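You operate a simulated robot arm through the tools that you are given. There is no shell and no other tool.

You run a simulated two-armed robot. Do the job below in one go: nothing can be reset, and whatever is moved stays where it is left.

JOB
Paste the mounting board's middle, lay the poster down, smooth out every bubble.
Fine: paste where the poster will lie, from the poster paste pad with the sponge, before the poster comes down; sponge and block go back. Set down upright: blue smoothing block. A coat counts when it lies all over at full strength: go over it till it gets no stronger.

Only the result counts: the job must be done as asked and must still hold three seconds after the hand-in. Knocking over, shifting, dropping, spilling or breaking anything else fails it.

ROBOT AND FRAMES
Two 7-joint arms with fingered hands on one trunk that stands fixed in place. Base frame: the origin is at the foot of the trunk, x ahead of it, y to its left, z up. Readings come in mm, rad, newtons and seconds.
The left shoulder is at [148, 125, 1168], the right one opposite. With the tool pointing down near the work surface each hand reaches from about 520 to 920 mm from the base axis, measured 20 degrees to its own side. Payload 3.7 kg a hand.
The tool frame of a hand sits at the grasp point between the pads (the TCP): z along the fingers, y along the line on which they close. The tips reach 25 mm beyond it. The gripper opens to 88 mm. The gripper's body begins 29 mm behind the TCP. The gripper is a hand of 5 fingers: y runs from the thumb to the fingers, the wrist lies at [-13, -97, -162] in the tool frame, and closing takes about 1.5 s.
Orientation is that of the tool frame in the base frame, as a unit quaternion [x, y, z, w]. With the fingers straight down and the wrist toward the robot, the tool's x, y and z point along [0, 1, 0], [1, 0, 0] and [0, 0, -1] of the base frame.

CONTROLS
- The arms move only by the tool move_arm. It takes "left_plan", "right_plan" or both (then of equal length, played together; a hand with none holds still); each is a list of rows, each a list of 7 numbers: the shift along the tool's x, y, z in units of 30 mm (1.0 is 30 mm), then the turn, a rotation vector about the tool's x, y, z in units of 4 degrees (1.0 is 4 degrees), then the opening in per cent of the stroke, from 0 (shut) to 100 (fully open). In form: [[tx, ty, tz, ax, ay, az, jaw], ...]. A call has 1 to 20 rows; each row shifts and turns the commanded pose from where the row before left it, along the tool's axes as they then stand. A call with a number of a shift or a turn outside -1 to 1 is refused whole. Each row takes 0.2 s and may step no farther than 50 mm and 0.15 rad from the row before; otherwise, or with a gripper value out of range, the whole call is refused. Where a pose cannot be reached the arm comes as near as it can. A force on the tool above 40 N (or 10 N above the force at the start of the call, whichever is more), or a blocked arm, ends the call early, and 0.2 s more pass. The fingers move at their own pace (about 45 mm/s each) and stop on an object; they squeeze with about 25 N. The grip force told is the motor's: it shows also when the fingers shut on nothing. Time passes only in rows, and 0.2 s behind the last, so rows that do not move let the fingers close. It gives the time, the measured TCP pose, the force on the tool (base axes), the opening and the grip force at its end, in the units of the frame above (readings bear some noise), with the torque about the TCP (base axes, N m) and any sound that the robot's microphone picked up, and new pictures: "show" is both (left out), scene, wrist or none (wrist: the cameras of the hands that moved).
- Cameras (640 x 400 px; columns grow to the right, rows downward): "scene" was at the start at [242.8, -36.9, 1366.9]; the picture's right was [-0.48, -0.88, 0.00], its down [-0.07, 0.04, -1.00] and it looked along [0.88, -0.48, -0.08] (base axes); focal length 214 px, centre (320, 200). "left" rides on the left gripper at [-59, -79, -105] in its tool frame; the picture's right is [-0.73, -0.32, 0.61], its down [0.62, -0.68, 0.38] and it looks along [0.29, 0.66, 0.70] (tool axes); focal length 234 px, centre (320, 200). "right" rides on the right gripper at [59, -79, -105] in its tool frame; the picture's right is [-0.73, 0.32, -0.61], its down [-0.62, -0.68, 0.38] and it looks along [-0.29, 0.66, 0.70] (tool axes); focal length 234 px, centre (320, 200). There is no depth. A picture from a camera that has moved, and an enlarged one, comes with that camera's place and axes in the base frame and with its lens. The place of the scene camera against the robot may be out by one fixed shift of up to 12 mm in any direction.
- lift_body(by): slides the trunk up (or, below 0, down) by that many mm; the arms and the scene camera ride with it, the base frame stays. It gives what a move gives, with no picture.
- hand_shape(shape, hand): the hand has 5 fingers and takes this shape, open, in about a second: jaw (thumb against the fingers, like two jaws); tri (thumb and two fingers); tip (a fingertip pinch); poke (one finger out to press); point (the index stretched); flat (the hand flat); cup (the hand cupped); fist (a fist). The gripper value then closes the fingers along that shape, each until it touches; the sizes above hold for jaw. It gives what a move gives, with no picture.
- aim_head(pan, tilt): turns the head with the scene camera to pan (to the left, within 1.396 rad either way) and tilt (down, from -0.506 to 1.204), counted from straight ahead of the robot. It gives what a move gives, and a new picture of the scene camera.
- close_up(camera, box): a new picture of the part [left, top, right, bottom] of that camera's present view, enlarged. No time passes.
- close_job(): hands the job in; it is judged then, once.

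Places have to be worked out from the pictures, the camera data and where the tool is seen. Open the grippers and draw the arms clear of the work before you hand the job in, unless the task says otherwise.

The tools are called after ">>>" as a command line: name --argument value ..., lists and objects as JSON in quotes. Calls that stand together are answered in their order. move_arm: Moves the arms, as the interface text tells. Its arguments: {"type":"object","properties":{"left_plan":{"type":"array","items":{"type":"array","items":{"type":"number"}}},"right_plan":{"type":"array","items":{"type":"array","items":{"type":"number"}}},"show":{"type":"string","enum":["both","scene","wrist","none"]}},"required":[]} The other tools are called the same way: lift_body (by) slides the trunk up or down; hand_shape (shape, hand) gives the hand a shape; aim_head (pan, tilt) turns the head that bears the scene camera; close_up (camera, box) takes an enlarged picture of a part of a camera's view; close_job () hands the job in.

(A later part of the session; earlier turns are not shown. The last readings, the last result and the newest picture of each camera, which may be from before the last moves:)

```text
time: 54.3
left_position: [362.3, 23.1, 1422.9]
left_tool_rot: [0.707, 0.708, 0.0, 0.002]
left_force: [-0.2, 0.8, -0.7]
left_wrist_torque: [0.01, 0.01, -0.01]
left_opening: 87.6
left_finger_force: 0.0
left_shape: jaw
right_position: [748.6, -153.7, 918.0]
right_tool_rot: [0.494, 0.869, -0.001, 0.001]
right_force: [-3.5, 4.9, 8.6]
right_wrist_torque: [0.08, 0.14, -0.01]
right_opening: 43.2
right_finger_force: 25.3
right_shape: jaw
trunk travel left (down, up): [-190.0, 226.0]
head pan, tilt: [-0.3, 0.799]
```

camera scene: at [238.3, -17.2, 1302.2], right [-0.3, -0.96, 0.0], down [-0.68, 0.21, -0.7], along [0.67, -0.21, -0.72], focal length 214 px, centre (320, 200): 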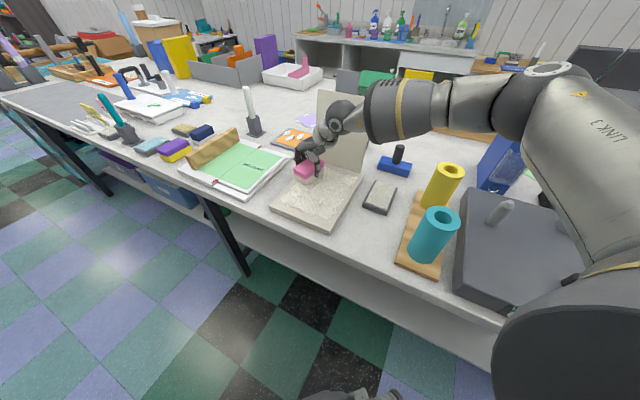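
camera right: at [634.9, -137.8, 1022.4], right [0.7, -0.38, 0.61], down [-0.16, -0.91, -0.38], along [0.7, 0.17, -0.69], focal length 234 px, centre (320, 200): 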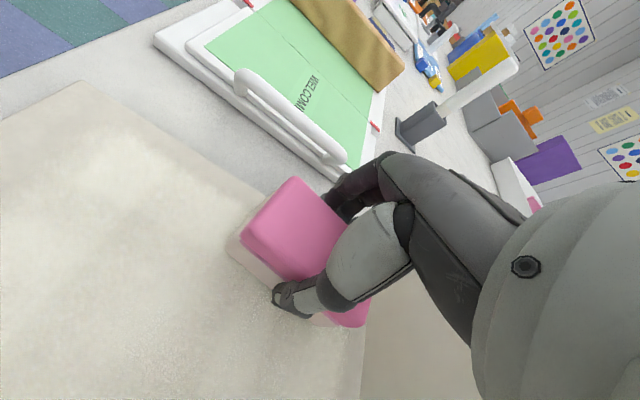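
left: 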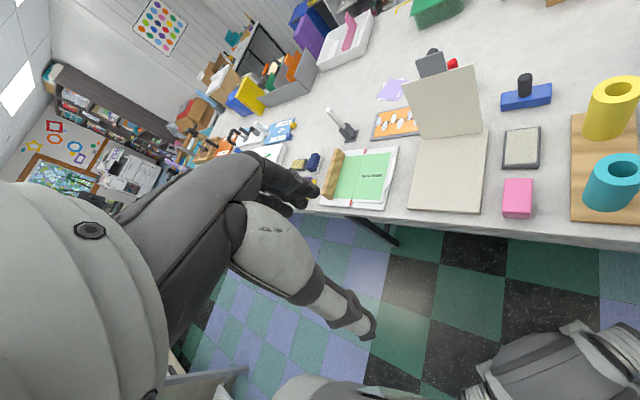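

At e1≈421, e2≈-638 with 8.6 N. Now the sweep right along the hinge.

>>> move_arm --right_plan '[[-0.19, -0.43, 0, 0, 0, 0.1, 0], [-0.121, -0.45, 0, 0, 0, 0.1, 0], [-0.125, -0.45, 0, 0, 0, 0.1, 0], [-0.128, -0.449, 0, 0, 0, 0.1, 0], [-0.131, -0.448, 0, 0, 0, 0.1, 0], [-0.134, -0.447, 0, 0, 0, 0.1, 0], [-0.137, -0.446, 0, 0, 0, 0.1, 0], [-0.14, -0.445, 0, 0, 0, 0.1, 0], [-0.143, -0.444, 0, 0, 0, 0.1, 0]]' --show "scene"

>>> close_up --camera "scene" --box '[270, 120, 390, 240]'

```text
time: 56.3
left_position: [364.3, 22.9, 1422.6]
left_tool_rot: [0.707, 0.707, -0.001, 0.001]
left_force: [-0.6, 0.1, -0.1]
left_wrist_torque: [0.02, -0.02, 0.0]
left_opening: 87.7
left_finger_force: 0.1
left_shape: jaw
right_position: [663.6, -244.7, 917.2]
right_tool_rot: [0.521, 0.854, -0.002, -0.001]
right_force: [5.0, 5.1, 10.2]
right_wrist_torque: [0.09, -0.07, 0.02]
right_opening: 43.3
right_finger_force: 25.4
right_shape: jaw
trunk travel left (down, up): [-190.0, 226.0]
head pan, tilt: [-0.3, 0.799]
camera scene: at [238.9, -16.1, 1301.9], right [-0.3, -0.96, 0.0], down [-0.68, 0.21, -0.7], along [0.67, -0.21, -0.72], focal length 214 px, centre (320, 200)
```

scene: 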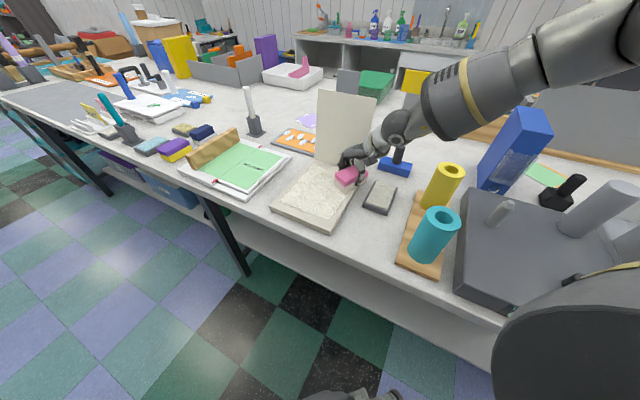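

```text
3.33 times, centred on (330, 180) of scene
camera zoom: at [238.9, -16.1, 1301.9], right [-0.3, -0.96, 0.0], down [-0.68, 0.21, -0.7], along [0.67, -0.21, -0.72], focal length 715 px, centre (287, 267)
```

zoom: 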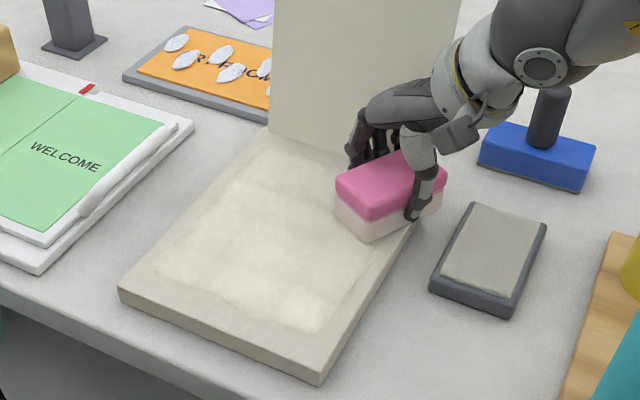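

Far band is getting stronger. Next the middle band: step toward the near side at the right, then sweep left.

>>> move_arm --right_plan '[[0.476, -0.154, 0, 0, 0, 0, 0], [0.476, -0.154, 0, 0, 0, 0, 0], [0.476, -0.154, 0, 0, 0, 0, 0], [0.147, 0.453, 0, 0, 0, -0.14, 0], [0.142, 0.455, 0, 0, 0, -0.14, 0], [0.138, 0.456, 0, 0, 0, -0.14, 0], [0.134, 0.458, 0, 0, 0, -0.14, 0], [0.13, 0.459, 0, 0, 0, -0.14, 0], [0.125, 0.46, 0, 0, 0, -0.14, 0], [0.12, 0.461, 0, 0, 0, -0.14, 0], [0.116, 0.462, 0, 0, 0, -0.14, 0], [0.111, 0.464, 0, 0, 0, -0.14, 0]]' --show "scene"

>>> close_up --camera "scene" --box '[270, 120, 390, 240]'

```text
time: 58.9
left_position: [363.6, 21.8, 1422.6]
left_tool_rot: [0.706, 0.708, 0.0, 0.001]
left_force: [-0.2, -0.8, -0.3]
left_wrist_torque: [-0.01, -0.02, 0.0]
left_opening: 87.7
left_finger_force: 0.2
left_shape: jaw
right_position: [723.0, -125.2, 918.7]
right_tool_rot: [0.483, 0.875, -0.001, 0.0]
right_force: [-2.7, -3.7, 5.0]
right_wrist_torque: [-0.11, 0.12, 0.02]
right_opening: 43.6
right_finger_force: 25.3
right_shape: jaw
trunk travel left (down, up): [-190.0, 226.0]
head pan, tilt: [-0.3, 0.799]
camera scene: at [238.1, -17.3, 1302.1], right [-0.3, -0.96, 0.0], down [-0.68, 0.21, -0.7], along [0.67, -0.21, -0.72], focal length 214 px, centre (320, 200)
```

scene: 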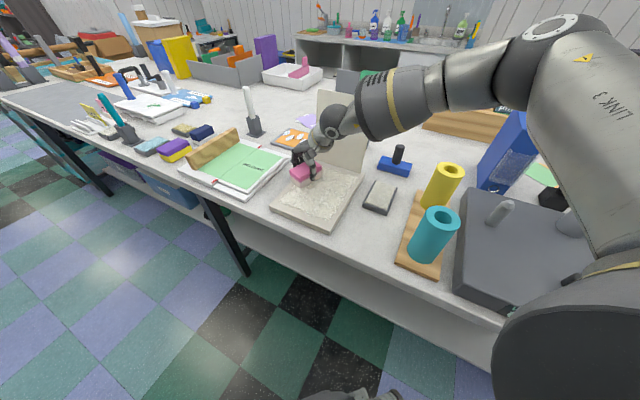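

```text
3.33 times, centred on (330, 180) of scene
camera zoom: at [238.1, -17.3, 1302.1], right [-0.3, -0.96, 0.0], down [-0.68, 0.21, -0.7], along [0.67, -0.21, -0.72], focal length 715 px, centre (287, 267)
```

zoom: 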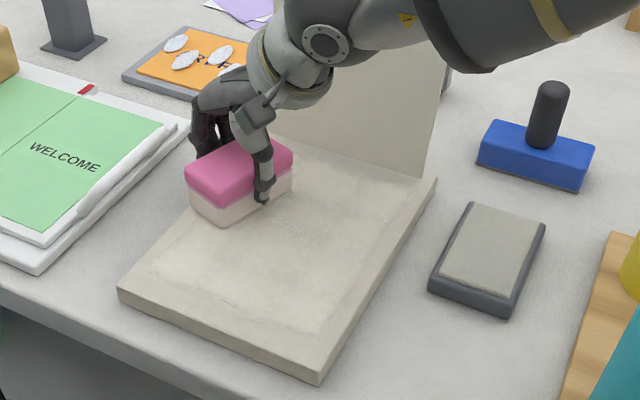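

Continuing: move along the left side to the near band, then sweep right.

>>> move_arm --right_plan '[[0.442, -0.1, 0.02, 0, 0, 0, 0], [0.442, -0.1, 0, 0, 0, 0, 0], [0.442, -0.1, 0, 0, 0, 0, 0], [0.442, -0.1, 0, 0, 0, 0, 0], [0.442, -0.1, 0, 0, 0, 0, 0], [-0.105, -0.461, 0, 0, 0, 0, 0], [-0.105, -0.461, 0, 0, 0, 0, 0], [-0.105, -0.461, 0, 0, 0, 0, 0], [-0.105, -0.461, 0, 0, 0, 0, 0], [-0.105, -0.461, 0, 0, 0, 0, 0], [-0.105, -0.461, 0, 0, 0, 0, 0], [-0.105, -0.461, 0, 0, 0, 0, 0], [-0.105, -0.461, 0, 0, 0, 0, 0], [-0.105, -0.461, 0, 0, 0, 0, 0]]' --show "both"

>>> close_up --camera "scene" --box '[270, 120, 390, 240]'

>>> close_up --camera "left" --box '[400, 80, 520, 220]'

```text
time: 61.9
left_position: [363.4, 21.5, 1422.5]
left_tool_rot: [0.707, 0.708, 0.0, 0.001]
left_force: [0.7, -0.4, 0.1]
left_wrist_torque: [-0.01, -0.01, -0.02]
left_opening: 87.9
left_finger_force: 0.1
left_shape: jaw
right_position: [585.4, -165.5, 917.9]
right_tool_rot: [0.483, 0.876, -0.002, 0.0]
right_force: [4.4, 4.7, 11.0]
right_wrist_torque: [0.13, -0.15, 0.02]
right_opening: 43.5
right_finger_force: 25.3
right_shape: jaw
trunk travel left (down, up): [-190.0, 226.0]
head pan, tilt: [-0.3, 0.799]
camera scene: at [238.9, -16.3, 1301.9], right [-0.3, -0.96, 0.0], down [-0.68, 0.21, -0.7], along [0.67, -0.21, -0.72], focal length 214 px, centre (320, 200)
camera right: at [488.2, -156.1, 1022.0], right [0.66, -0.44, 0.61], down [-0.24, -0.89, -0.38], along [0.71, 0.1, -0.7], focal length 234 px, centre (320, 200)
```

scene: 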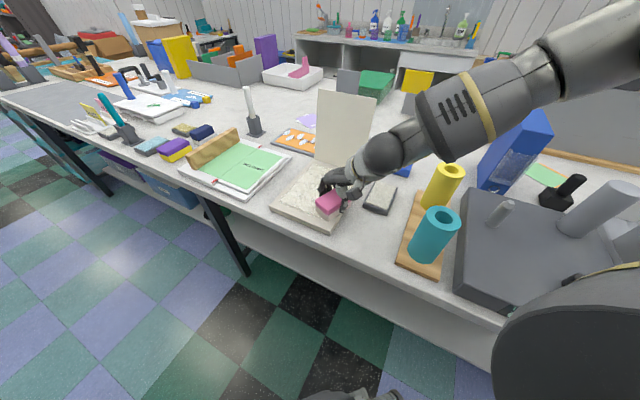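
right: 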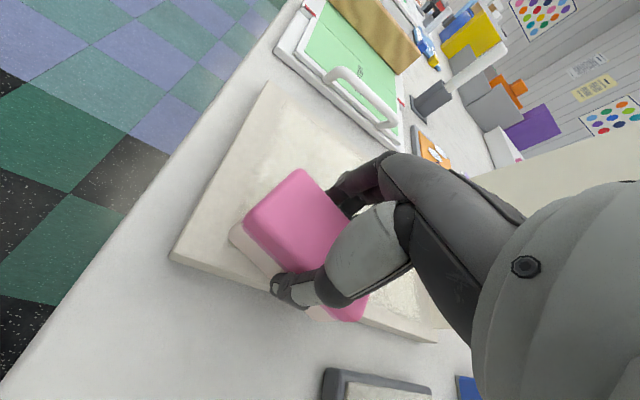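

```text
3.33 times, centred on (330, 180) of scene
camera zoom: at [238.9, -16.3, 1301.9], right [-0.3, -0.96, 0.0], down [-0.68, 0.21, -0.7], along [0.67, -0.21, -0.72], focal length 715 px, centre (287, 267)
```

zoom: 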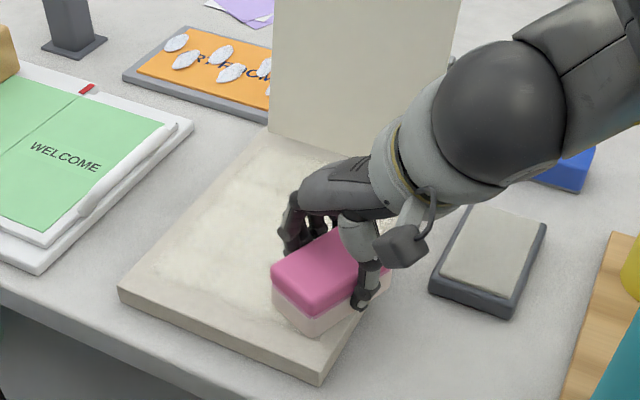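

```text
2.86 times, centred on (460, 150) of left
camera zoom: at [284.1, -36.0, 1527.7], right [-0.32, -0.73, -0.61], down [-0.68, 0.62, -0.39], along [0.66, 0.29, -0.7], focal length 669 px, centre (-80, 343)
```

zoom: 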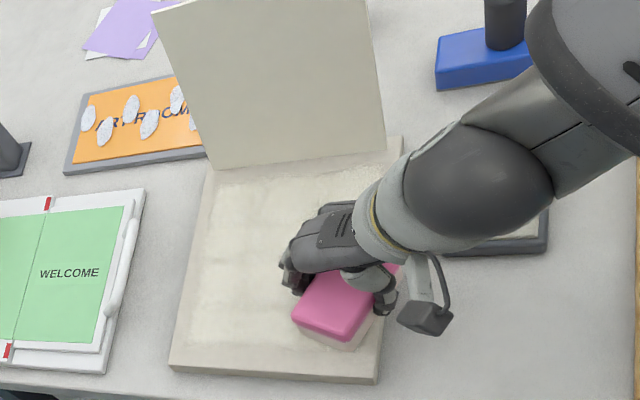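

Second coat done. I lift and reload at the pad once more.

>>> move_arm --right_plan '[[0, 0, -0.9, 0, 0, 0, 0], [0, 0, -0.7, 0, 0, 0, 0], [-0.825, -0.469, 0, 0, 0, 0.13, 0], [-0.825, -0.469, 0, 0, 0, 0.13, 0], [-0.825, -0.469, 0, 0, 0, 0.13, 0], [-0.825, -0.469, 0, 0, 0, 0.13, 0], [-0.825, -0.469, 0, 0, 0, 0.13, 0], [0, 0, 0, 0, 0, 0, 0]]' --show "both"

>>> close_up --camera "scene" --box '[260, 120, 420, 240]'

>>> close_up --camera "left" --box '[400, 80, 520, 220]'

```text
time: 63.7
left_position: [364.8, 23.6, 1422.6]
left_tool_rot: [0.706, 0.708, -0.001, 0.001]
left_force: [-0.8, 0.4, -0.5]
left_wrist_torque: [-0.01, 0.04, 0.0]
left_opening: 87.5
left_finger_force: 0.0
left_shape: jaw
right_position: [592.3, -306.4, 966.6]
right_tool_rot: [0.503, 0.864, -0.002, -0.001]
right_force: [1.3, 1.1, 0.1]
right_wrist_torque: [0.01, -0.01, 0.01]
right_opening: 43.1
right_finger_force: 24.2
right_shape: jaw
trunk travel left (down, up): [-190.0, 226.0]
head pan, tilt: [-0.3, 0.799]
camera scene: at [239.6, -16.7, 1301.8], right [-0.3, -0.96, 0.0], down [-0.69, 0.21, -0.7], along [0.67, -0.21, -0.72], focal length 214 px, centre (320, 200)
camera right: at [494.7, -293.1, 1071.8], right [0.64, -0.47, 0.61], down [-0.28, -0.88, -0.38], along [0.71, 0.07, -0.7], focal length 234 px, centre (320, 200)
```

scene: 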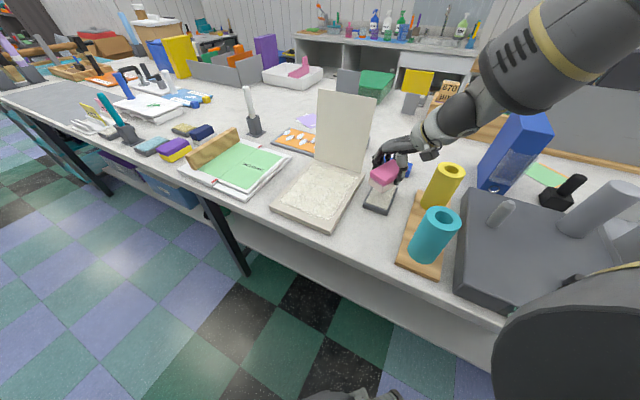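
right: 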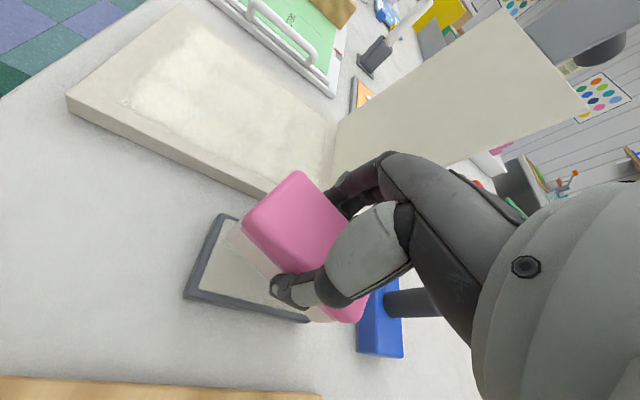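

```text
3.33 times, centred on (340, 180) of scene
camera zoom: at [239.6, -16.7, 1301.8], right [-0.3, -0.96, 0.0], down [-0.69, 0.21, -0.7], along [0.67, -0.21, -0.72], focal length 715 px, centre (253, 267)
```

zoom: 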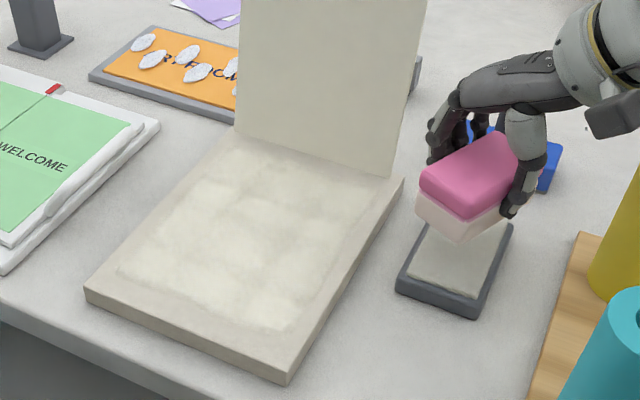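

```text
2.86 times, centred on (460, 150) of left
camera zoom: at [284.9, -36.4, 1527.5], right [-0.32, -0.73, -0.61], down [-0.68, 0.62, -0.38], along [0.66, 0.29, -0.7], focal length 669 px, centre (-80, 343)
```

zoom: 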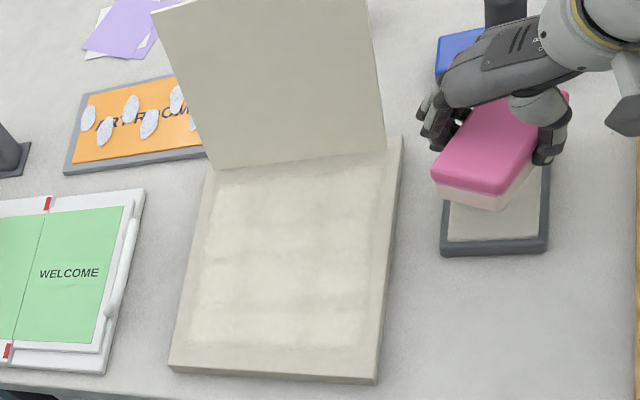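

The coat has become more even. I zoom in more to judge uniformity, especially near the hinge and edges.

>>> close_up --camera "left" --box '[425, 125, 500, 205]'

>>> close_up --camera "scene" --box '[280, 145, 365, 225]'

>>> close_up --camera "right" --box '[60, 0, 360, 200]'

```text
5.00 times, centred on (462, 165) of left
camera zoom: at [284.9, -36.4, 1527.5], right [-0.32, -0.73, -0.61], down [-0.68, 0.62, -0.38], along [0.66, 0.29, -0.7], focal length 1171 px, centre (-392, 375)
```

zoom: 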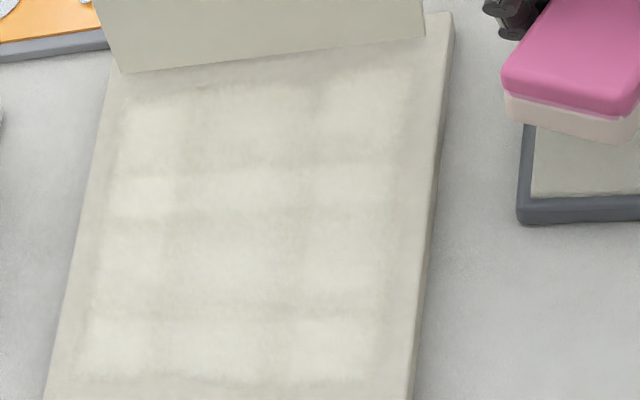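

```text
5.00 times, centred on (322, 185) of scene
camera zoom: at [239.6, -16.7, 1301.8], right [-0.3, -0.96, 0.0], down [-0.69, 0.21, -0.7], along [0.67, -0.21, -0.72], focal length 1072 px, centre (308, 275)
```

zoom: 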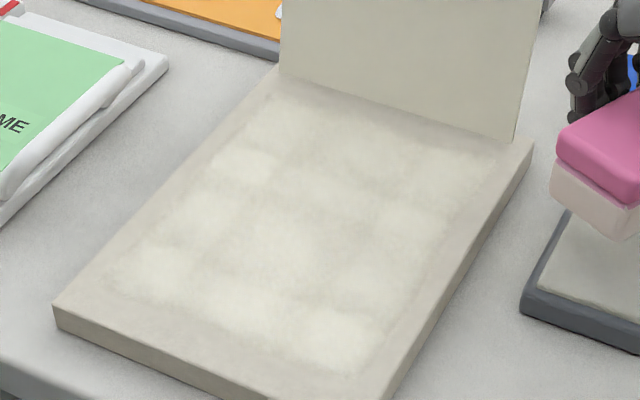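

```text
2.00 times, centred on (210, 100) of right
camera zoom: at [494.7, -293.1, 1071.8], right [0.64, -0.47, 0.61], down [-0.28, -0.88, -0.38], along [0.71, 0.07, -0.7], focal length 468 px, centre (540, 400)
```

zoom: 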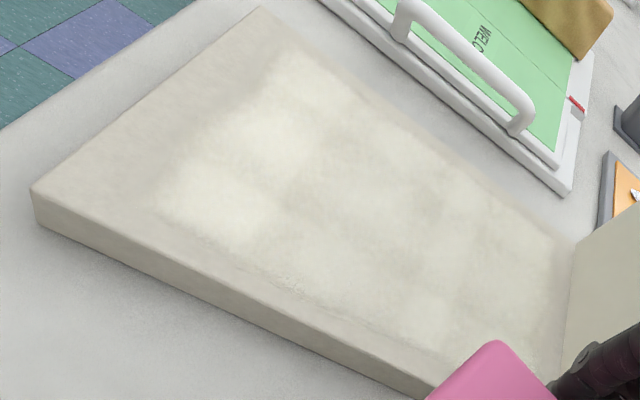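

Strength is still patchy (some cells bright, others fainter), so I go for further rounds with a freshly loaded sponge. Pressing on the pad now.

>>> move_arm --right_plan '[[0, 0, 0.8, 0, 0, 0, 0], [0, 0, 0.55, 0, 0, 0, 0], [0, 0, 0.07, 0, 0, 0, 0], [0, 0, 0.07, 0, 0, 0, 0], [0, 0, 0, 0, 0, 0, 0]]' --show "none"

```text
time: 64.9
left_position: [364.4, 22.0, 1421.7]
left_tool_rot: [0.707, 0.707, -0.001, 0.001]
left_force: [-0.8, 0.1, 0.2]
left_wrist_torque: [0.0, 0.0, 0.0]
left_opening: 87.7
left_finger_force: 0.0
left_shape: jaw
right_position: [589.5, -307.8, 921.1]
right_tool_rot: [0.502, 0.865, -0.002, 0.0]
right_force: [-0.4, 0.6, 0.8]
right_wrist_torque: [0.0, 0.02, 0.02]
right_opening: 43.3
right_finger_force: 25.4
right_shape: jaw
trunk travel left (down, up): [-190.0, 226.0]
head pan, tilt: [-0.3, 0.799]
```

>>> move_arm --right_plan '[[0.05, 0.05, 0.07, 0, 0, 0, 0], [0, 0, 0.05, 0, 0, 0, 0], [0, 0, 0, 0, 0, 0, 0]]' --show "none"

```text
time: 65.7
left_position: [363.0, 21.4, 1423.1]
left_tool_rot: [0.706, 0.708, 0.0, 0.002]
left_force: [0.4, -0.3, 0.4]
left_wrist_torque: [-0.03, 0.0, 0.0]
left_opening: 87.7
left_finger_force: 0.2
left_shape: jaw
right_position: [589.7, -306.6, 920.0]
right_tool_rot: [0.502, 0.865, 0.0, 0.003]
right_force: [2.4, -5.4, 15.0]
right_wrist_torque: [-0.16, 0.04, -0.04]
right_opening: 43.5
right_finger_force: 25.1
right_shape: jaw
trunk travel left (down, up): [-190.0, 226.0]
head pan, tilt: [-0.3, 0.799]
```

Pressed with 15 N. I rub to load, lift, and go to the far-right start of the hinge band.

>>> move_arm --right_plan '[[0.15, 0, 0, 0, 0, 0, 0], [-0.15, 0, 0, 0, 0, 0, 0], [-0.1, 0.1, 0, 0, 0, 0, 0], [0.1, -0.2, 0, 0, 0, 0, 0], [0, 0.1, 0, 0, 0, 0, 0], [0, 0, -0.5, 0, 0, 0, 0], [0, 0, -0.7, 0, 0, 0, 0], [0.145, 0.79, 0, 0, 0, 0.18, 0], [0.145, 0.79, 0, 0, 0, 0.18, 0], [0.145, 0.79, 0, 0, 0, 0.18, 0], [0.145, 0.79, 0, 0, 0, 0.18, 0], [0, 0, 0.6, 0, 0, 0, 0], [0, 0, 0.4, 0, 0, 0, 0], [0, 0, 0.1, 0, 0, 0, 0]]' --show "none"

```text
time: 68.7
left_position: [363.5, 23.5, 1423.4]
left_tool_rot: [0.707, 0.707, -0.001, 0.0]
left_force: [0.2, 0.9, 0.3]
left_wrist_torque: [-0.02, 0.02, 0.0]
left_opening: 87.6
left_finger_force: 0.1
left_shape: jaw
right_position: [668.6, -246.9, 939.4]
right_tool_rot: [0.528, 0.849, 0.025, 0.028]
right_force: [-3.8, 5.4, 3.3]
right_wrist_torque: [0.05, 0.03, 0.06]
right_opening: 43.0
right_finger_force: 25.3
right_shape: jaw
right hand out of reach, approached as far as the arm can: row 10, 11, 12
trunk travel left (down, up): [-190.0, 226.0]
head pan, tilt: [-0.3, 0.799]
```

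The reading shows a slight tilt and a force toward the near side: the sponge corner touches the poster's foot. I back off 12 mm, rise a bit and level the hand, then look.

>>> move_arm --right_plan '[[0.4, -0.13, -0.3, 0, 0, 0, 0], [0, 0, -0.3, 0.46, 0.48, 0, 0], [0, 0, 0, 0.46, 0.48, 0, 0]]' --show "both"

>>> close_up --camera "left" --box '[400, 50, 520, 200]'

>>> close_up --camera "scene" --box '[270, 80, 420, 220]'

```text
time: 69.5
left_position: [364.8, 21.8, 1422.2]
left_tool_rot: [0.706, 0.708, 0.0, 0.001]
left_force: [0.1, -0.6, 0.4]
left_wrist_torque: [0.02, 0.02, 0.0]
left_opening: 87.8
left_finger_force: 0.1
left_shape: jaw
right_position: [658.4, -241.8, 955.7]
right_tool_rot: [0.528, 0.849, 0.022, 0.006]
right_force: [0.0, -0.6, -0.7]
right_wrist_torque: [0.03, 0.04, 0.0]
right_opening: 43.1
right_finger_force: 24.6
right_shape: jaw
trunk travel left (down, up): [-190.0, 226.0]
head pan, tilt: [-0.3, 0.799]
camera scene: at [239.7, -17.3, 1301.7], right [-0.3, -0.96, 0.0], down [-0.69, 0.21, -0.7], along [0.67, -0.21, -0.72], focal length 214 px, centre (320, 200)
camera right: at [559.0, -224.9, 1057.0], right [0.59, -0.53, 0.61], down [-0.32, -0.85, -0.42], along [0.74, 0.05, -0.67], focal length 234 px, centre (320, 200)
```

scene: 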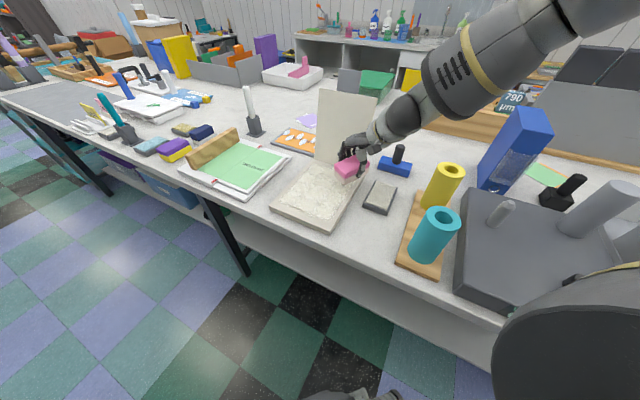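
right: 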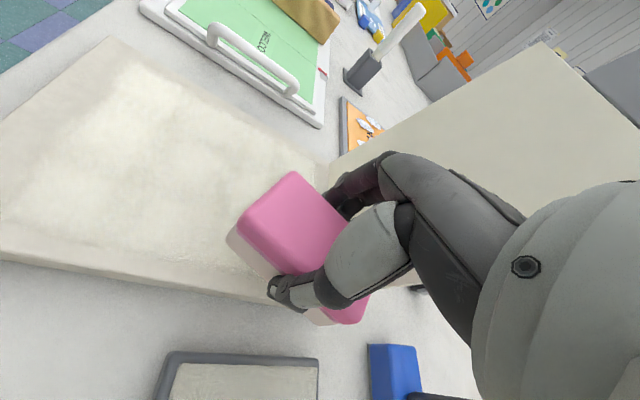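

```text
2.67 times, centred on (460, 125) of left
camera zoom: at [285.1, -37.2, 1527.4], right [-0.32, -0.73, -0.61], down [-0.68, 0.62, -0.38], along [0.66, 0.29, -0.7], focal length 624 px, centre (-53, 400)
```

zoom: 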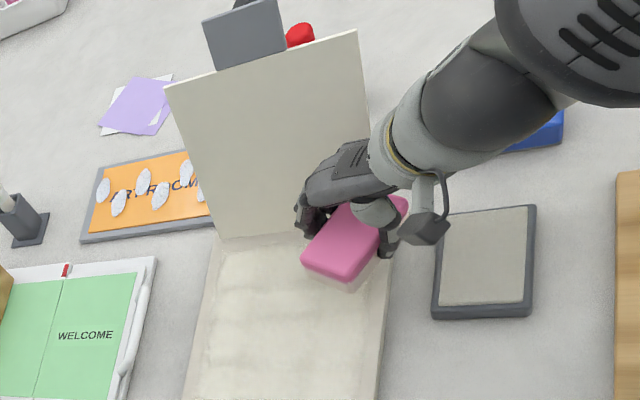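

```text
2.86 times, centred on (345, 150) of scene
camera zoom: at [239.7, -17.3, 1301.7], right [-0.3, -0.96, 0.0], down [-0.69, 0.21, -0.7], along [0.67, -0.21, -0.72], focal length 613 px, centre (249, 343)
```

zoom: 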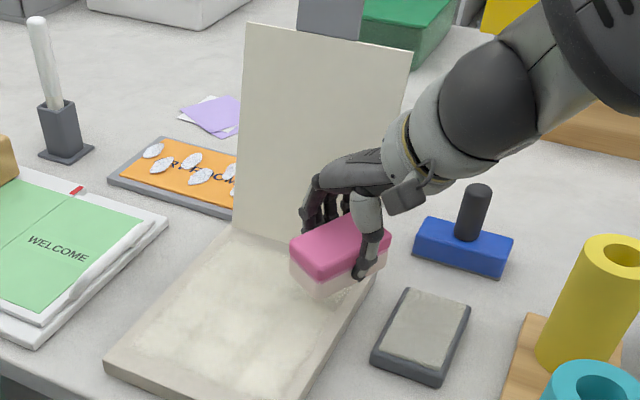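

Poster is unmoved and the force is gone. I level the remaining ~2.6° tilt and lower toward the board at e1≈295, e2≈-636.

>>> move_arm --right_plan '[[0, 0, 0.2, 0.626, -0.186, 0, 0], [0, 0, 0.5, 0, 0, 0, 0], [0, 0, 0.3, 0, 0, 0, 0]]' --show "none"

```text
time: 70.3
left_position: [364.8, 22.3, 1422.2]
left_tool_rot: [0.706, 0.708, -0.001, 0.001]
left_force: [0.1, -0.6, 0.3]
left_wrist_torque: [0.01, 0.01, -0.02]
left_opening: 87.9
left_finger_force: 0.0
left_shape: jaw
right_position: [659.2, -246.1, 929.1]
right_tool_rot: [0.525, 0.851, 0.024, -0.004]
right_force: [0.3, -0.2, -0.8]
right_wrist_torque: [-0.01, -0.02, 0.03]
right_opening: 42.8
right_finger_force: 25.3
right_shape: jaw
right hand out of reach, approached as far as the arm can: row 1
trunk travel left (down, up): [-190.0, 226.0]
head pan, tilt: [-0.3, 0.799]
```

Still at a joint limit with ~3° tilt. I shift left a bit, reduce yaw by 4° and level there.

>>> move_arm --right_plan '[[0.158, 0.474, -0.1, 0, 0, 0.5, 0], [0, 0, 0, 0.525, -0.458, 0.5, 0], [0, 0, 0, 0, 0, 0, 0]]' --show "none"

```text
time: 71.1
left_position: [364.7, 21.9, 1423.0]
left_tool_rot: [0.706, 0.708, -0.002, 0.001]
left_force: [0.1, -0.1, 0.3]
left_wrist_torque: [0.01, -0.01, 0.0]
left_opening: 87.2
left_finger_force: 0.1
left_shape: jaw
right_position: [672.9, -237.2, 934.8]
right_tool_rot: [0.549, 0.836, 0.015, 0.003]
right_force: [-0.6, 0.6, 0.0]
right_wrist_torque: [-0.01, 0.01, 0.02]
right_opening: 42.8
right_finger_force: 25.1
right_shape: jaw
trunk travel left (down, up): [-190.0, 226.0]
head pan, tilt: [-0.3, 0.799]
```

Tilt is down to ~1.7°. I apply the rest of the correction and check.

>>> move_arm --right_plan '[[0, 0, 0, 0.407, -0.164, 0, 0], [0, 0, 0, 0, 0, 0, 0]]' --show "none"

```text
time: 71.7
left_position: [364.0, 23.0, 1423.1]
left_tool_rot: [0.707, 0.707, 0.0, 0.0]
left_force: [1.3, 0.1, 0.4]
left_wrist_torque: [0.0, 0.02, -0.02]
left_opening: 87.8
left_finger_force: 0.1
left_shape: jaw
right_position: [673.2, -237.7, 934.1]
right_tool_rot: [0.553, 0.833, -0.003, 0.004]
right_force: [0.4, -0.1, -0.7]
right_wrist_torque: [-0.02, -0.01, 0.01]
right_opening: 42.8
right_finger_force: 25.2
right_shape: jaw
trunk travel left (down, up): [-190.0, 226.0]
head pan, tilt: [-0.3, 0.799]
```

Level to 0.6°. I back off 4 mm from the hinge and lower to contact.

>>> move_arm --right_plan '[[0.12, -0.05, 0.2, 0, 0.14, 0, 0], [0, 0, 0.22, 0, 0, 0, 0], [0, 0, 0.07, 0, 0, 0, 0]]' --show "none"

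```text
time: 72.5
left_position: [363.4, 22.6, 1422.3]
left_tool_rot: [0.707, 0.707, -0.001, 0.0]
left_force: [-0.5, -0.2, -0.1]
left_wrist_torque: [-0.01, -0.02, 0.01]
left_opening: 87.8
left_finger_force: 0.1
left_shape: jaw
right_position: [667.9, -234.1, 919.8]
right_tool_rot: [0.554, 0.833, -0.012, -0.006]
right_force: [0.1, -1.4, 2.8]
right_wrist_torque: [0.06, -0.02, -0.03]
right_opening: 42.6
right_finger_force: 24.8
right_shape: jaw
trunk travel left (down, up): [-190.0, 226.0]
head pan, tilt: [-0.3, 0.799]
```

Light contact at the right hinge corner. I press slightly more and sweep left along the hinge, then see the result.

>>> move_arm --right_plan '[[-0.1, -0.247, 0.05, 0, 0, 0, 0], [0.175, 0.433, 0, 0, 0, -0.2, 0], [0.169, 0.435, 0, 0, 0, -0.2, 0], [0.163, 0.438, 0, 0, 0, -0.2, 0], [0.157, 0.44, 0, 0, 0, -0.2, 0], [0.15, 0.442, 0, 0, 0, -0.2, 0], [0.144, 0.444, 0, 0, 0, -0.2, 0], [0.138, 0.446, 0, 0, 0, -0.2, 0], [0.132, 0.448, 0, 0, 0, -0.2, 0], [0.126, 0.45, 0, 0, 0, -0.2, 0]]' --show "scene"

>>> close_up --camera "scene" --box '[270, 120, 390, 240]'

```text
time: 74.7
left_position: [362.2, 21.4, 1423.5]
left_tool_rot: [0.707, 0.707, 0.0, 0.001]
left_force: [0.3, 0.8, 0.1]
left_wrist_torque: [0.02, -0.01, 0.01]
left_opening: 88.0
left_finger_force: 0.1
left_shape: jaw
right_position: [749.2, -151.8, 915.4]
right_tool_rot: [0.501, 0.865, -0.012, -0.007]
right_force: [-6.8, -8.9, 15.8]
right_wrist_torque: [-0.11, 0.14, 0.03]
right_opening: 43.6
right_finger_force: 25.0
right_shape: jaw
trunk travel left (down, up): [-190.0, 226.0]
head pan, tilt: [-0.3, 0.799]
camera scene: at [236.7, -17.5, 1302.5], right [-0.3, -0.96, 0.0], down [-0.68, 0.21, -0.7], along [0.67, -0.21, -0.72], focal length 214 px, centre (320, 200)
```

scene: 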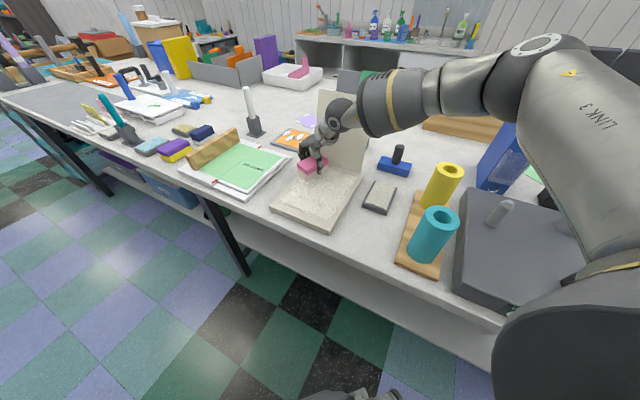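

```text
3.33 times, centred on (330, 180) of scene
camera zoom: at [236.7, -17.5, 1302.5], right [-0.3, -0.96, 0.0], down [-0.68, 0.21, -0.7], along [0.67, -0.21, -0.72], focal length 715 px, centre (287, 267)
```

zoom: 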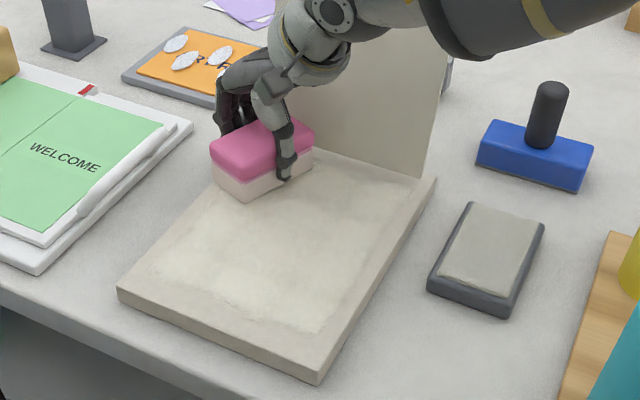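

The tilt made the tool descend a little (15.8 N). I level it, ease up 1 mm, and sweep back to the right along the hinge.

>>> move_arm --right_plan '[[0, 0, -0.03, -0.4, 0, 0, 0], [-0.121, -0.45, 0, 0, 0, 0.1, 0], [-0.123, -0.45, 0, 0, 0, 0.1, 0], [-0.126, -0.449, 0, 0, 0, 0.1, 0], [-0.129, -0.448, 0, 0, 0, 0.1, 0], [-0.132, -0.447, 0, 0, 0, 0.1, 0], [-0.135, -0.446, 0, 0, 0, 0.1, 0], [-0.138, -0.445, 0, 0, 0, 0.1, 0], [-0.14, -0.444, 0, 0, 0, 0.1, 0]]' --show "none"

```text
time: 76.7
left_position: [363.9, 23.3, 1422.3]
left_tool_rot: [0.706, 0.708, -0.001, 0.001]
left_force: [0.7, 0.0, 0.0]
left_wrist_torque: [0.01, 0.03, 0.0]
left_opening: 87.7
left_finger_force: 0.1
left_shape: jaw
right_position: [671.1, -231.1, 914.8]
right_tool_rot: [0.525, 0.851, 0.001, -0.001]
right_force: [5.9, 6.2, 11.8]
right_wrist_torque: [0.14, -0.11, 0.01]
right_opening: 43.1
right_finger_force: 24.9
right_shape: jaw
trunk travel left (down, up): [-190.0, 226.0]
head pan, tilt: [-0.3, 0.799]
```

Level again; 11.8 N. Next the middle band: step near-right, sweep left.

>>> move_arm --right_plan '[[0.422, -0.316, 0, 0, 0, 0, 0], [0.422, -0.316, 0, 0, 0, 0, 0], [0.422, -0.316, 0, 0, 0, 0, 0], [0.149, 0.453, 0, 0, 0, -0.14, 0], [0.144, 0.455, 0, 0, 0, -0.14, 0], [0.139, 0.456, 0, 0, 0, -0.14, 0], [0.134, 0.458, 0, 0, 0, -0.14, 0], [0.13, 0.459, 0, 0, 0, -0.14, 0], [0.125, 0.46, 0, 0, 0, -0.14, 0], [0.12, 0.461, 0, 0, 0, -0.14, 0], [0.116, 0.462, 0, 0, 0, -0.14, 0], [0.111, 0.464, 0, 0, 0, -0.14, 0]]' --show "scene"

>>> close_up --camera "scene" --box '[270, 120, 390, 240]'

```text
time: 79.3
left_position: [363.2, 21.5, 1422.6]
left_tool_rot: [0.706, 0.708, 0.0, 0.001]
left_force: [-1.1, -1.3, 0.0]
left_wrist_torque: [-0.01, 0.02, 0.03]
left_opening: 87.7
left_finger_force: 0.1
left_shape: jaw
right_position: [719.7, -117.4, 914.9]
right_tool_rot: [0.488, 0.873, 0.0, -0.001]
right_force: [-3.6, -4.8, 8.7]
right_wrist_torque: [-0.18, 0.17, 0.02]
right_opening: 43.3
right_finger_force: 25.1
right_shape: jaw
trunk travel left (down, up): [-190.0, 226.0]
head pan, tilt: [-0.3, 0.799]
camera scene: at [237.9, -17.3, 1302.2], right [-0.3, -0.96, 0.0], down [-0.68, 0.21, -0.7], along [0.67, -0.21, -0.72], focal length 214 px, centre (320, 200)
```

scene: 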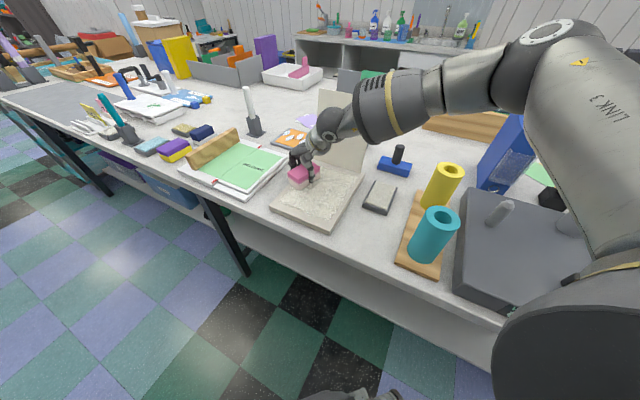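

```text
3.33 times, centred on (330, 180) of scene
camera zoom: at [237.9, -17.3, 1302.2], right [-0.3, -0.96, 0.0], down [-0.68, 0.21, -0.7], along [0.67, -0.21, -0.72], focal length 715 px, centre (287, 267)
```

zoom: 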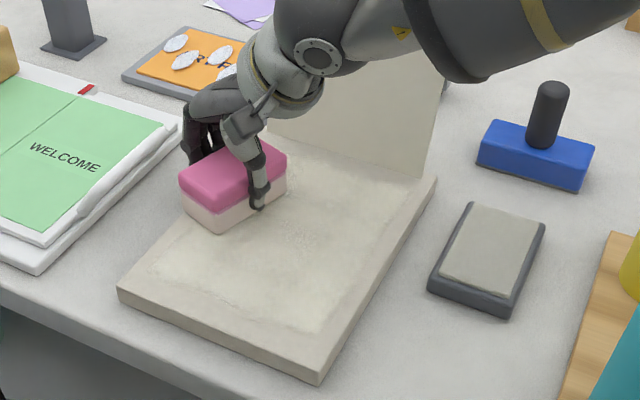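

Next the left side down to the near band, then sweep right.

>>> move_arm --right_plan '[[0.487, -0.116, 0, 0, 0, 0, 0], [0.487, -0.116, 0, 0, 0, 0, 0], [0.487, -0.116, 0, 0, 0, 0, 0], [0.487, -0.116, 0, 0, 0, 0, 0], [-0.11, -0.461, 0, 0, 0, 0, 0], [-0.11, -0.461, 0, 0, 0, 0, 0], [-0.11, -0.461, 0, 0, 0, 0, 0], [-0.11, -0.461, 0, 0, 0, 0, 0], [-0.11, -0.461, 0, 0, 0, 0, 0], [-0.11, -0.461, 0, 0, 0, 0, 0], [-0.11, -0.461, 0, 0, 0, 0, 0], [-0.11, -0.461, 0, 0, 0, 0, 0], [-0.11, -0.461, 0, 0, 0, 0, 0]]' --show "none"

>>> move_arm --right_plan '[[0, 0, -0.9, 0, 0, 0, 0], [0, 0, -0.7, 0, 0, 0, 0], [-0.825, -0.469, 0, 0, 0, 0.1, 0], [-0.825, -0.469, 0, 0, 0, 0.1, 0], [-0.825, -0.469, 0, 0, 0, 0.1, 0], [-0.825, -0.469, 0, 0, 0, 0.1, 0], [-0.825, -0.469, 0, 0, 0, 0.1, 0], [0, 0, 0, 0, 0, 0, 0]]' --show "both"

>>> close_up --camera "left" --box '[425, 125, 500, 205]'

>>> close_up --camera "scene" --box '[280, 145, 365, 225]'

```text
time: 82.1
left_position: [363.4, 23.2, 1421.7]
left_tool_rot: [0.707, 0.708, -0.001, 0.0]
left_force: [0.1, -0.4, -1.0]
left_wrist_torque: [0.01, 0.0, 0.02]
left_opening: 87.3
left_finger_force: 0.2
left_shape: jaw
right_position: [586.9, -167.3, 915.9]
right_tool_rot: [0.488, 0.873, -0.001, -0.002]
right_force: [1.3, 1.5, 4.3]
right_wrist_torque: [0.06, 0.01, 0.01]
right_opening: 43.5
right_finger_force: 25.1
right_shape: jaw
trunk travel left (down, up): [-190.0, 226.0]
head pan, tilt: [-0.3, 0.799]
```

```text
time: 83.9
left_position: [364.6, 21.3, 1422.2]
left_tool_rot: [0.706, 0.708, 0.0, 0.001]
left_force: [-0.7, 0.1, 0.5]
left_wrist_torque: [-0.01, -0.05, 0.01]
left_opening: 87.7
left_finger_force: 0.1
left_shape: jaw
right_position: [590.1, -310.5, 963.2]
right_tool_rot: [0.502, 0.865, -0.001, -0.002]
right_force: [0.3, 0.1, -0.2]
right_wrist_torque: [-0.05, 0.01, -0.02]
right_opening: 43.3
right_finger_force: 24.9
right_shape: jaw
trunk travel left (down, up): [-190.0, 226.0]
head pan, tilt: [-0.3, 0.799]
camera scene: at [239.6, -16.7, 1301.8], right [-0.3, -0.96, 0.0], down [-0.69, 0.21, -0.7], along [0.67, -0.21, -0.72], focal length 214 px, centre (320, 200)
camera right: at [493.8, -299.1, 1068.6], right [0.64, -0.47, 0.61], down [-0.28, -0.88, -0.38], along [0.71, 0.07, -0.7], focal length 234 px, centre (320, 200)
```

scene: 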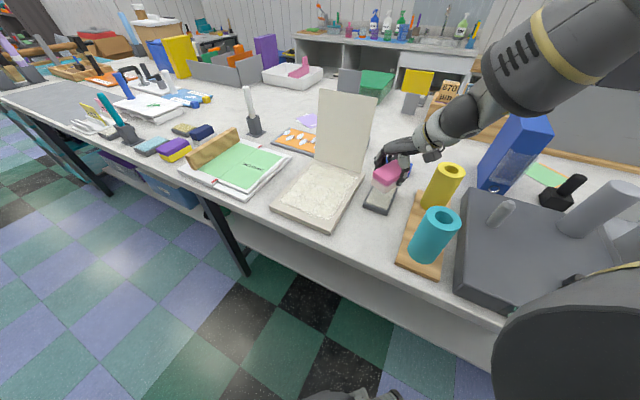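
right: 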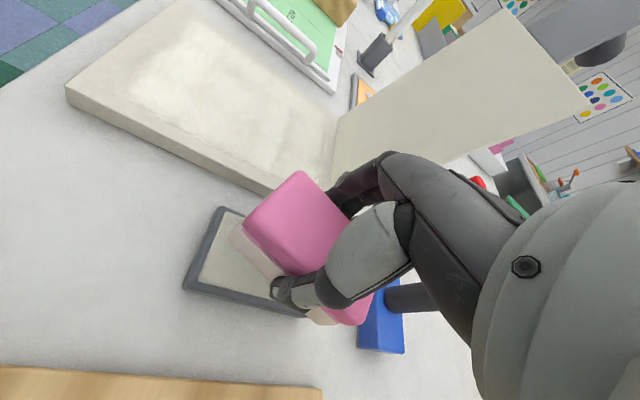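

```text
5.00 times, centred on (462, 165) of left
camera zoom: at [284.9, -36.4, 1527.5], right [-0.32, -0.73, -0.61], down [-0.68, 0.62, -0.38], along [0.66, 0.29, -0.7], focal length 1171 px, centre (-392, 375)
```

zoom: 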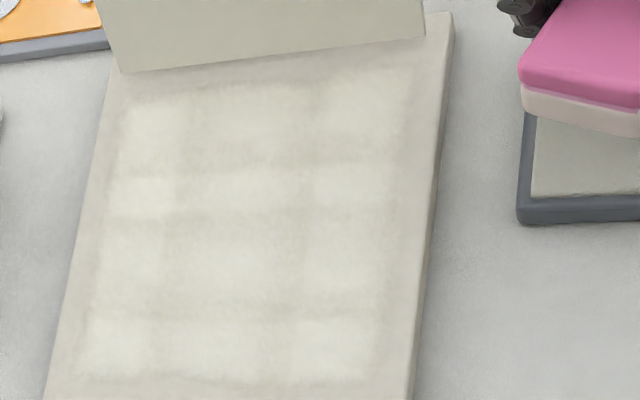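

```text
5.00 times, centred on (322, 185) of scene
camera zoom: at [239.6, -16.7, 1301.8], right [-0.3, -0.96, 0.0], down [-0.69, 0.21, -0.7], along [0.67, -0.21, -0.72], focal length 1072 px, centre (308, 275)
```

zoom: 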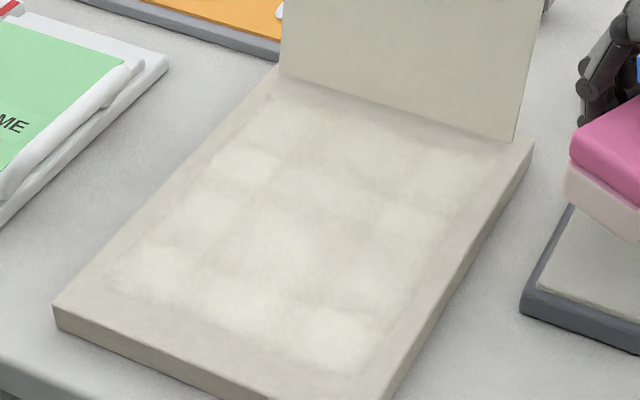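

The coat is brighter and more even than before but still improving. I reload, and since the sponge slid up in the grip, I'll set it on the pad, release and re-grip a little higher.

>>> move_arm --right_plan '[[0.1, 0.03, 0.8, 0, 0, 0, 0], [0, 0, 0.6, 0, 0, 0, 0], [0, 0, 0.07, 0, 0, 0, 0], [0, 0, 0.06, 0, 0, 0, 0], [0, 0, 0, 0, 0, 0, 0]]' --show "none"

```text
time: 85.1
left_position: [363.8, 21.9, 1423.1]
left_tool_rot: [0.706, 0.708, -0.002, 0.0]
left_force: [0.1, -0.9, -0.2]
left_wrist_torque: [-0.02, 0.03, -0.01]
left_opening: 87.8
left_finger_force: 0.1
left_shape: jaw
right_position: [591.2, -307.0, 917.8]
right_tool_rot: [0.503, 0.864, 0.0, -0.001]
right_force: [-1.1, -0.9, 4.1]
right_wrist_torque: [-0.05, 0.08, 0.01]
right_opening: 43.7
right_finger_force: 25.1
right_shape: jaw
trunk travel left (down, up): [-190.0, 226.0]
head pan, tilt: [-0.3, 0.799]
```

Contact at 917.8. I open slightly, rise 7 mm, and close again.

>>> move_arm --right_plan '[[0, 0, 0, 0, 0, 0, 70], [0, 0, 0, 0, 0, 0, 70], [0, 0, 0, 0, 0, 0, 70], [0, 0, -0.12, 0, 0, 0, 70], [0, 0, -0.12, 0, 0, 0, 70], [0, 0, 0, 0, 0, 0, 0], [0, 0, 0, 0, 0, 0, 0], [0, 0, 0, 0, 0, 0, 0], [0, 0, 0, 0, 0, 0, 0], [0, 0, 0, 0, 0, 0, 0]]' --show "wrist"

```text
time: 87.3
left_position: [364.7, 22.8, 1421.8]
left_tool_rot: [0.707, 0.707, 0.0, 0.0]
left_force: [-0.3, 0.4, -0.2]
left_wrist_torque: [-0.04, 0.0, -0.03]
left_opening: 87.7
left_finger_force: 0.1
left_shape: jaw
right_position: [590.0, -307.3, 923.3]
right_tool_rot: [0.502, 0.865, -0.001, -0.001]
right_force: [-0.6, 0.0, -0.1]
right_wrist_torque: [-0.01, 0.0, -0.01]
right_opening: 43.9
right_finger_force: 25.2
right_shape: jaw
trunk travel left (down, up): [-190.0, 226.0]
head pan, tilt: [-0.3, 0.799]
camera right: at [494.0, -293.3, 1029.8], right [0.64, -0.47, 0.6], down [-0.28, -0.88, -0.38], along [0.71, 0.07, -0.7], focal length 234 px, centre (320, 200)
```

right: 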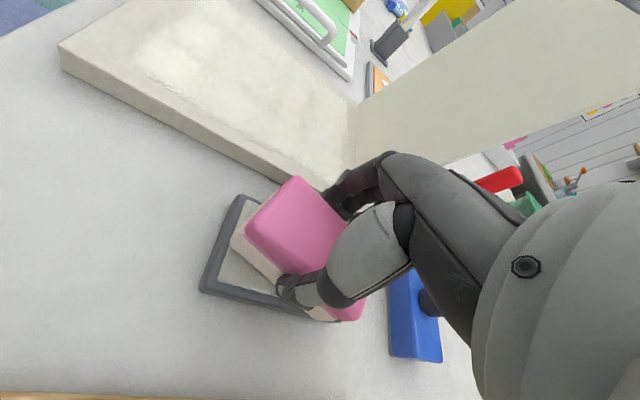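

Re-gripped at z≈923. I press, rub, lift and carry the sponge to the right part of the hinge band, a bit more to the left than last time.

>>> move_arm --right_plan '[[0, 0, 0.1, 0, 0, 0, 0], [0.15, 0, 0, 0, 0, 0, 0], [-0.15, 0, 0, 0, 0, 0, 0], [-0.1, 0.1, 0, 0, 0, 0, 0], [0.1, -0.2, 0, 0, 0, 0, 0], [0, 0.1, 0, 0, 0, 0, 0]]' --show "none"

>>> move_arm --right_plan '[[0, 0, -0.6, 0, 0, 0, 0], [0, 0, -0.8, 0, 0, 0, 0], [0.273, 0.927, 0, 0, 0, 0.25, 0], [0.273, 0.927, 0, 0, 0, 0.25, 0], [0.273, 0.927, 0, 0, 0, 0.25, 0], [0.273, 0.927, 0, 0, 0, 0.25, 0], [0, 0, 0.6, 0, 0, 0, 0], [0, 0, 0.4, 0, 0, 0, 0]]' --show "none"

```text
time: 88.7
left_position: [363.0, 23.2, 1423.3]
left_tool_rot: [0.706, 0.708, 0.0, 0.001]
left_force: [0.4, 0.5, -0.7]
left_wrist_torque: [-0.01, 0.04, -0.01]
left_opening: 87.7
left_finger_force: 0.0
left_shape: jaw
right_position: [590.4, -305.5, 922.5]
right_tool_rot: [0.503, 0.864, 0.001, 0.001]
right_force: [1.2, -2.2, 22.2]
right_wrist_torque: [-0.13, -0.01, 0.04]
right_opening: 44.5
right_finger_force: 25.0
right_shape: jaw
trunk travel left (down, up): [-190.0, 226.0]
head pan, tilt: [-0.3, 0.799]
```

```text
time: 90.5
left_position: [361.8, 22.4, 1423.9]
left_tool_rot: [0.706, 0.708, 0.0, 0.002]
left_force: [0.5, -1.1, 0.8]
left_wrist_torque: [0.02, 0.0, 0.01]
left_opening: 87.6
left_finger_force: 0.0
left_shape: jaw
right_position: [659.0, -261.5, 924.3]
right_tool_rot: [0.532, 0.847, 0.002, 0.001]
right_force: [-8.5, -1.0, 11.2]
right_wrist_torque: [-0.21, 0.03, -0.06]
right_opening: 43.5
right_finger_force: 25.2
right_shape: jaw
right hand out of reach, approached as far as the arm can: row 5, 6
trunk travel left (down, up): [-190.0, 226.0]
head pan, tilt: [-0.3, 0.799]
```

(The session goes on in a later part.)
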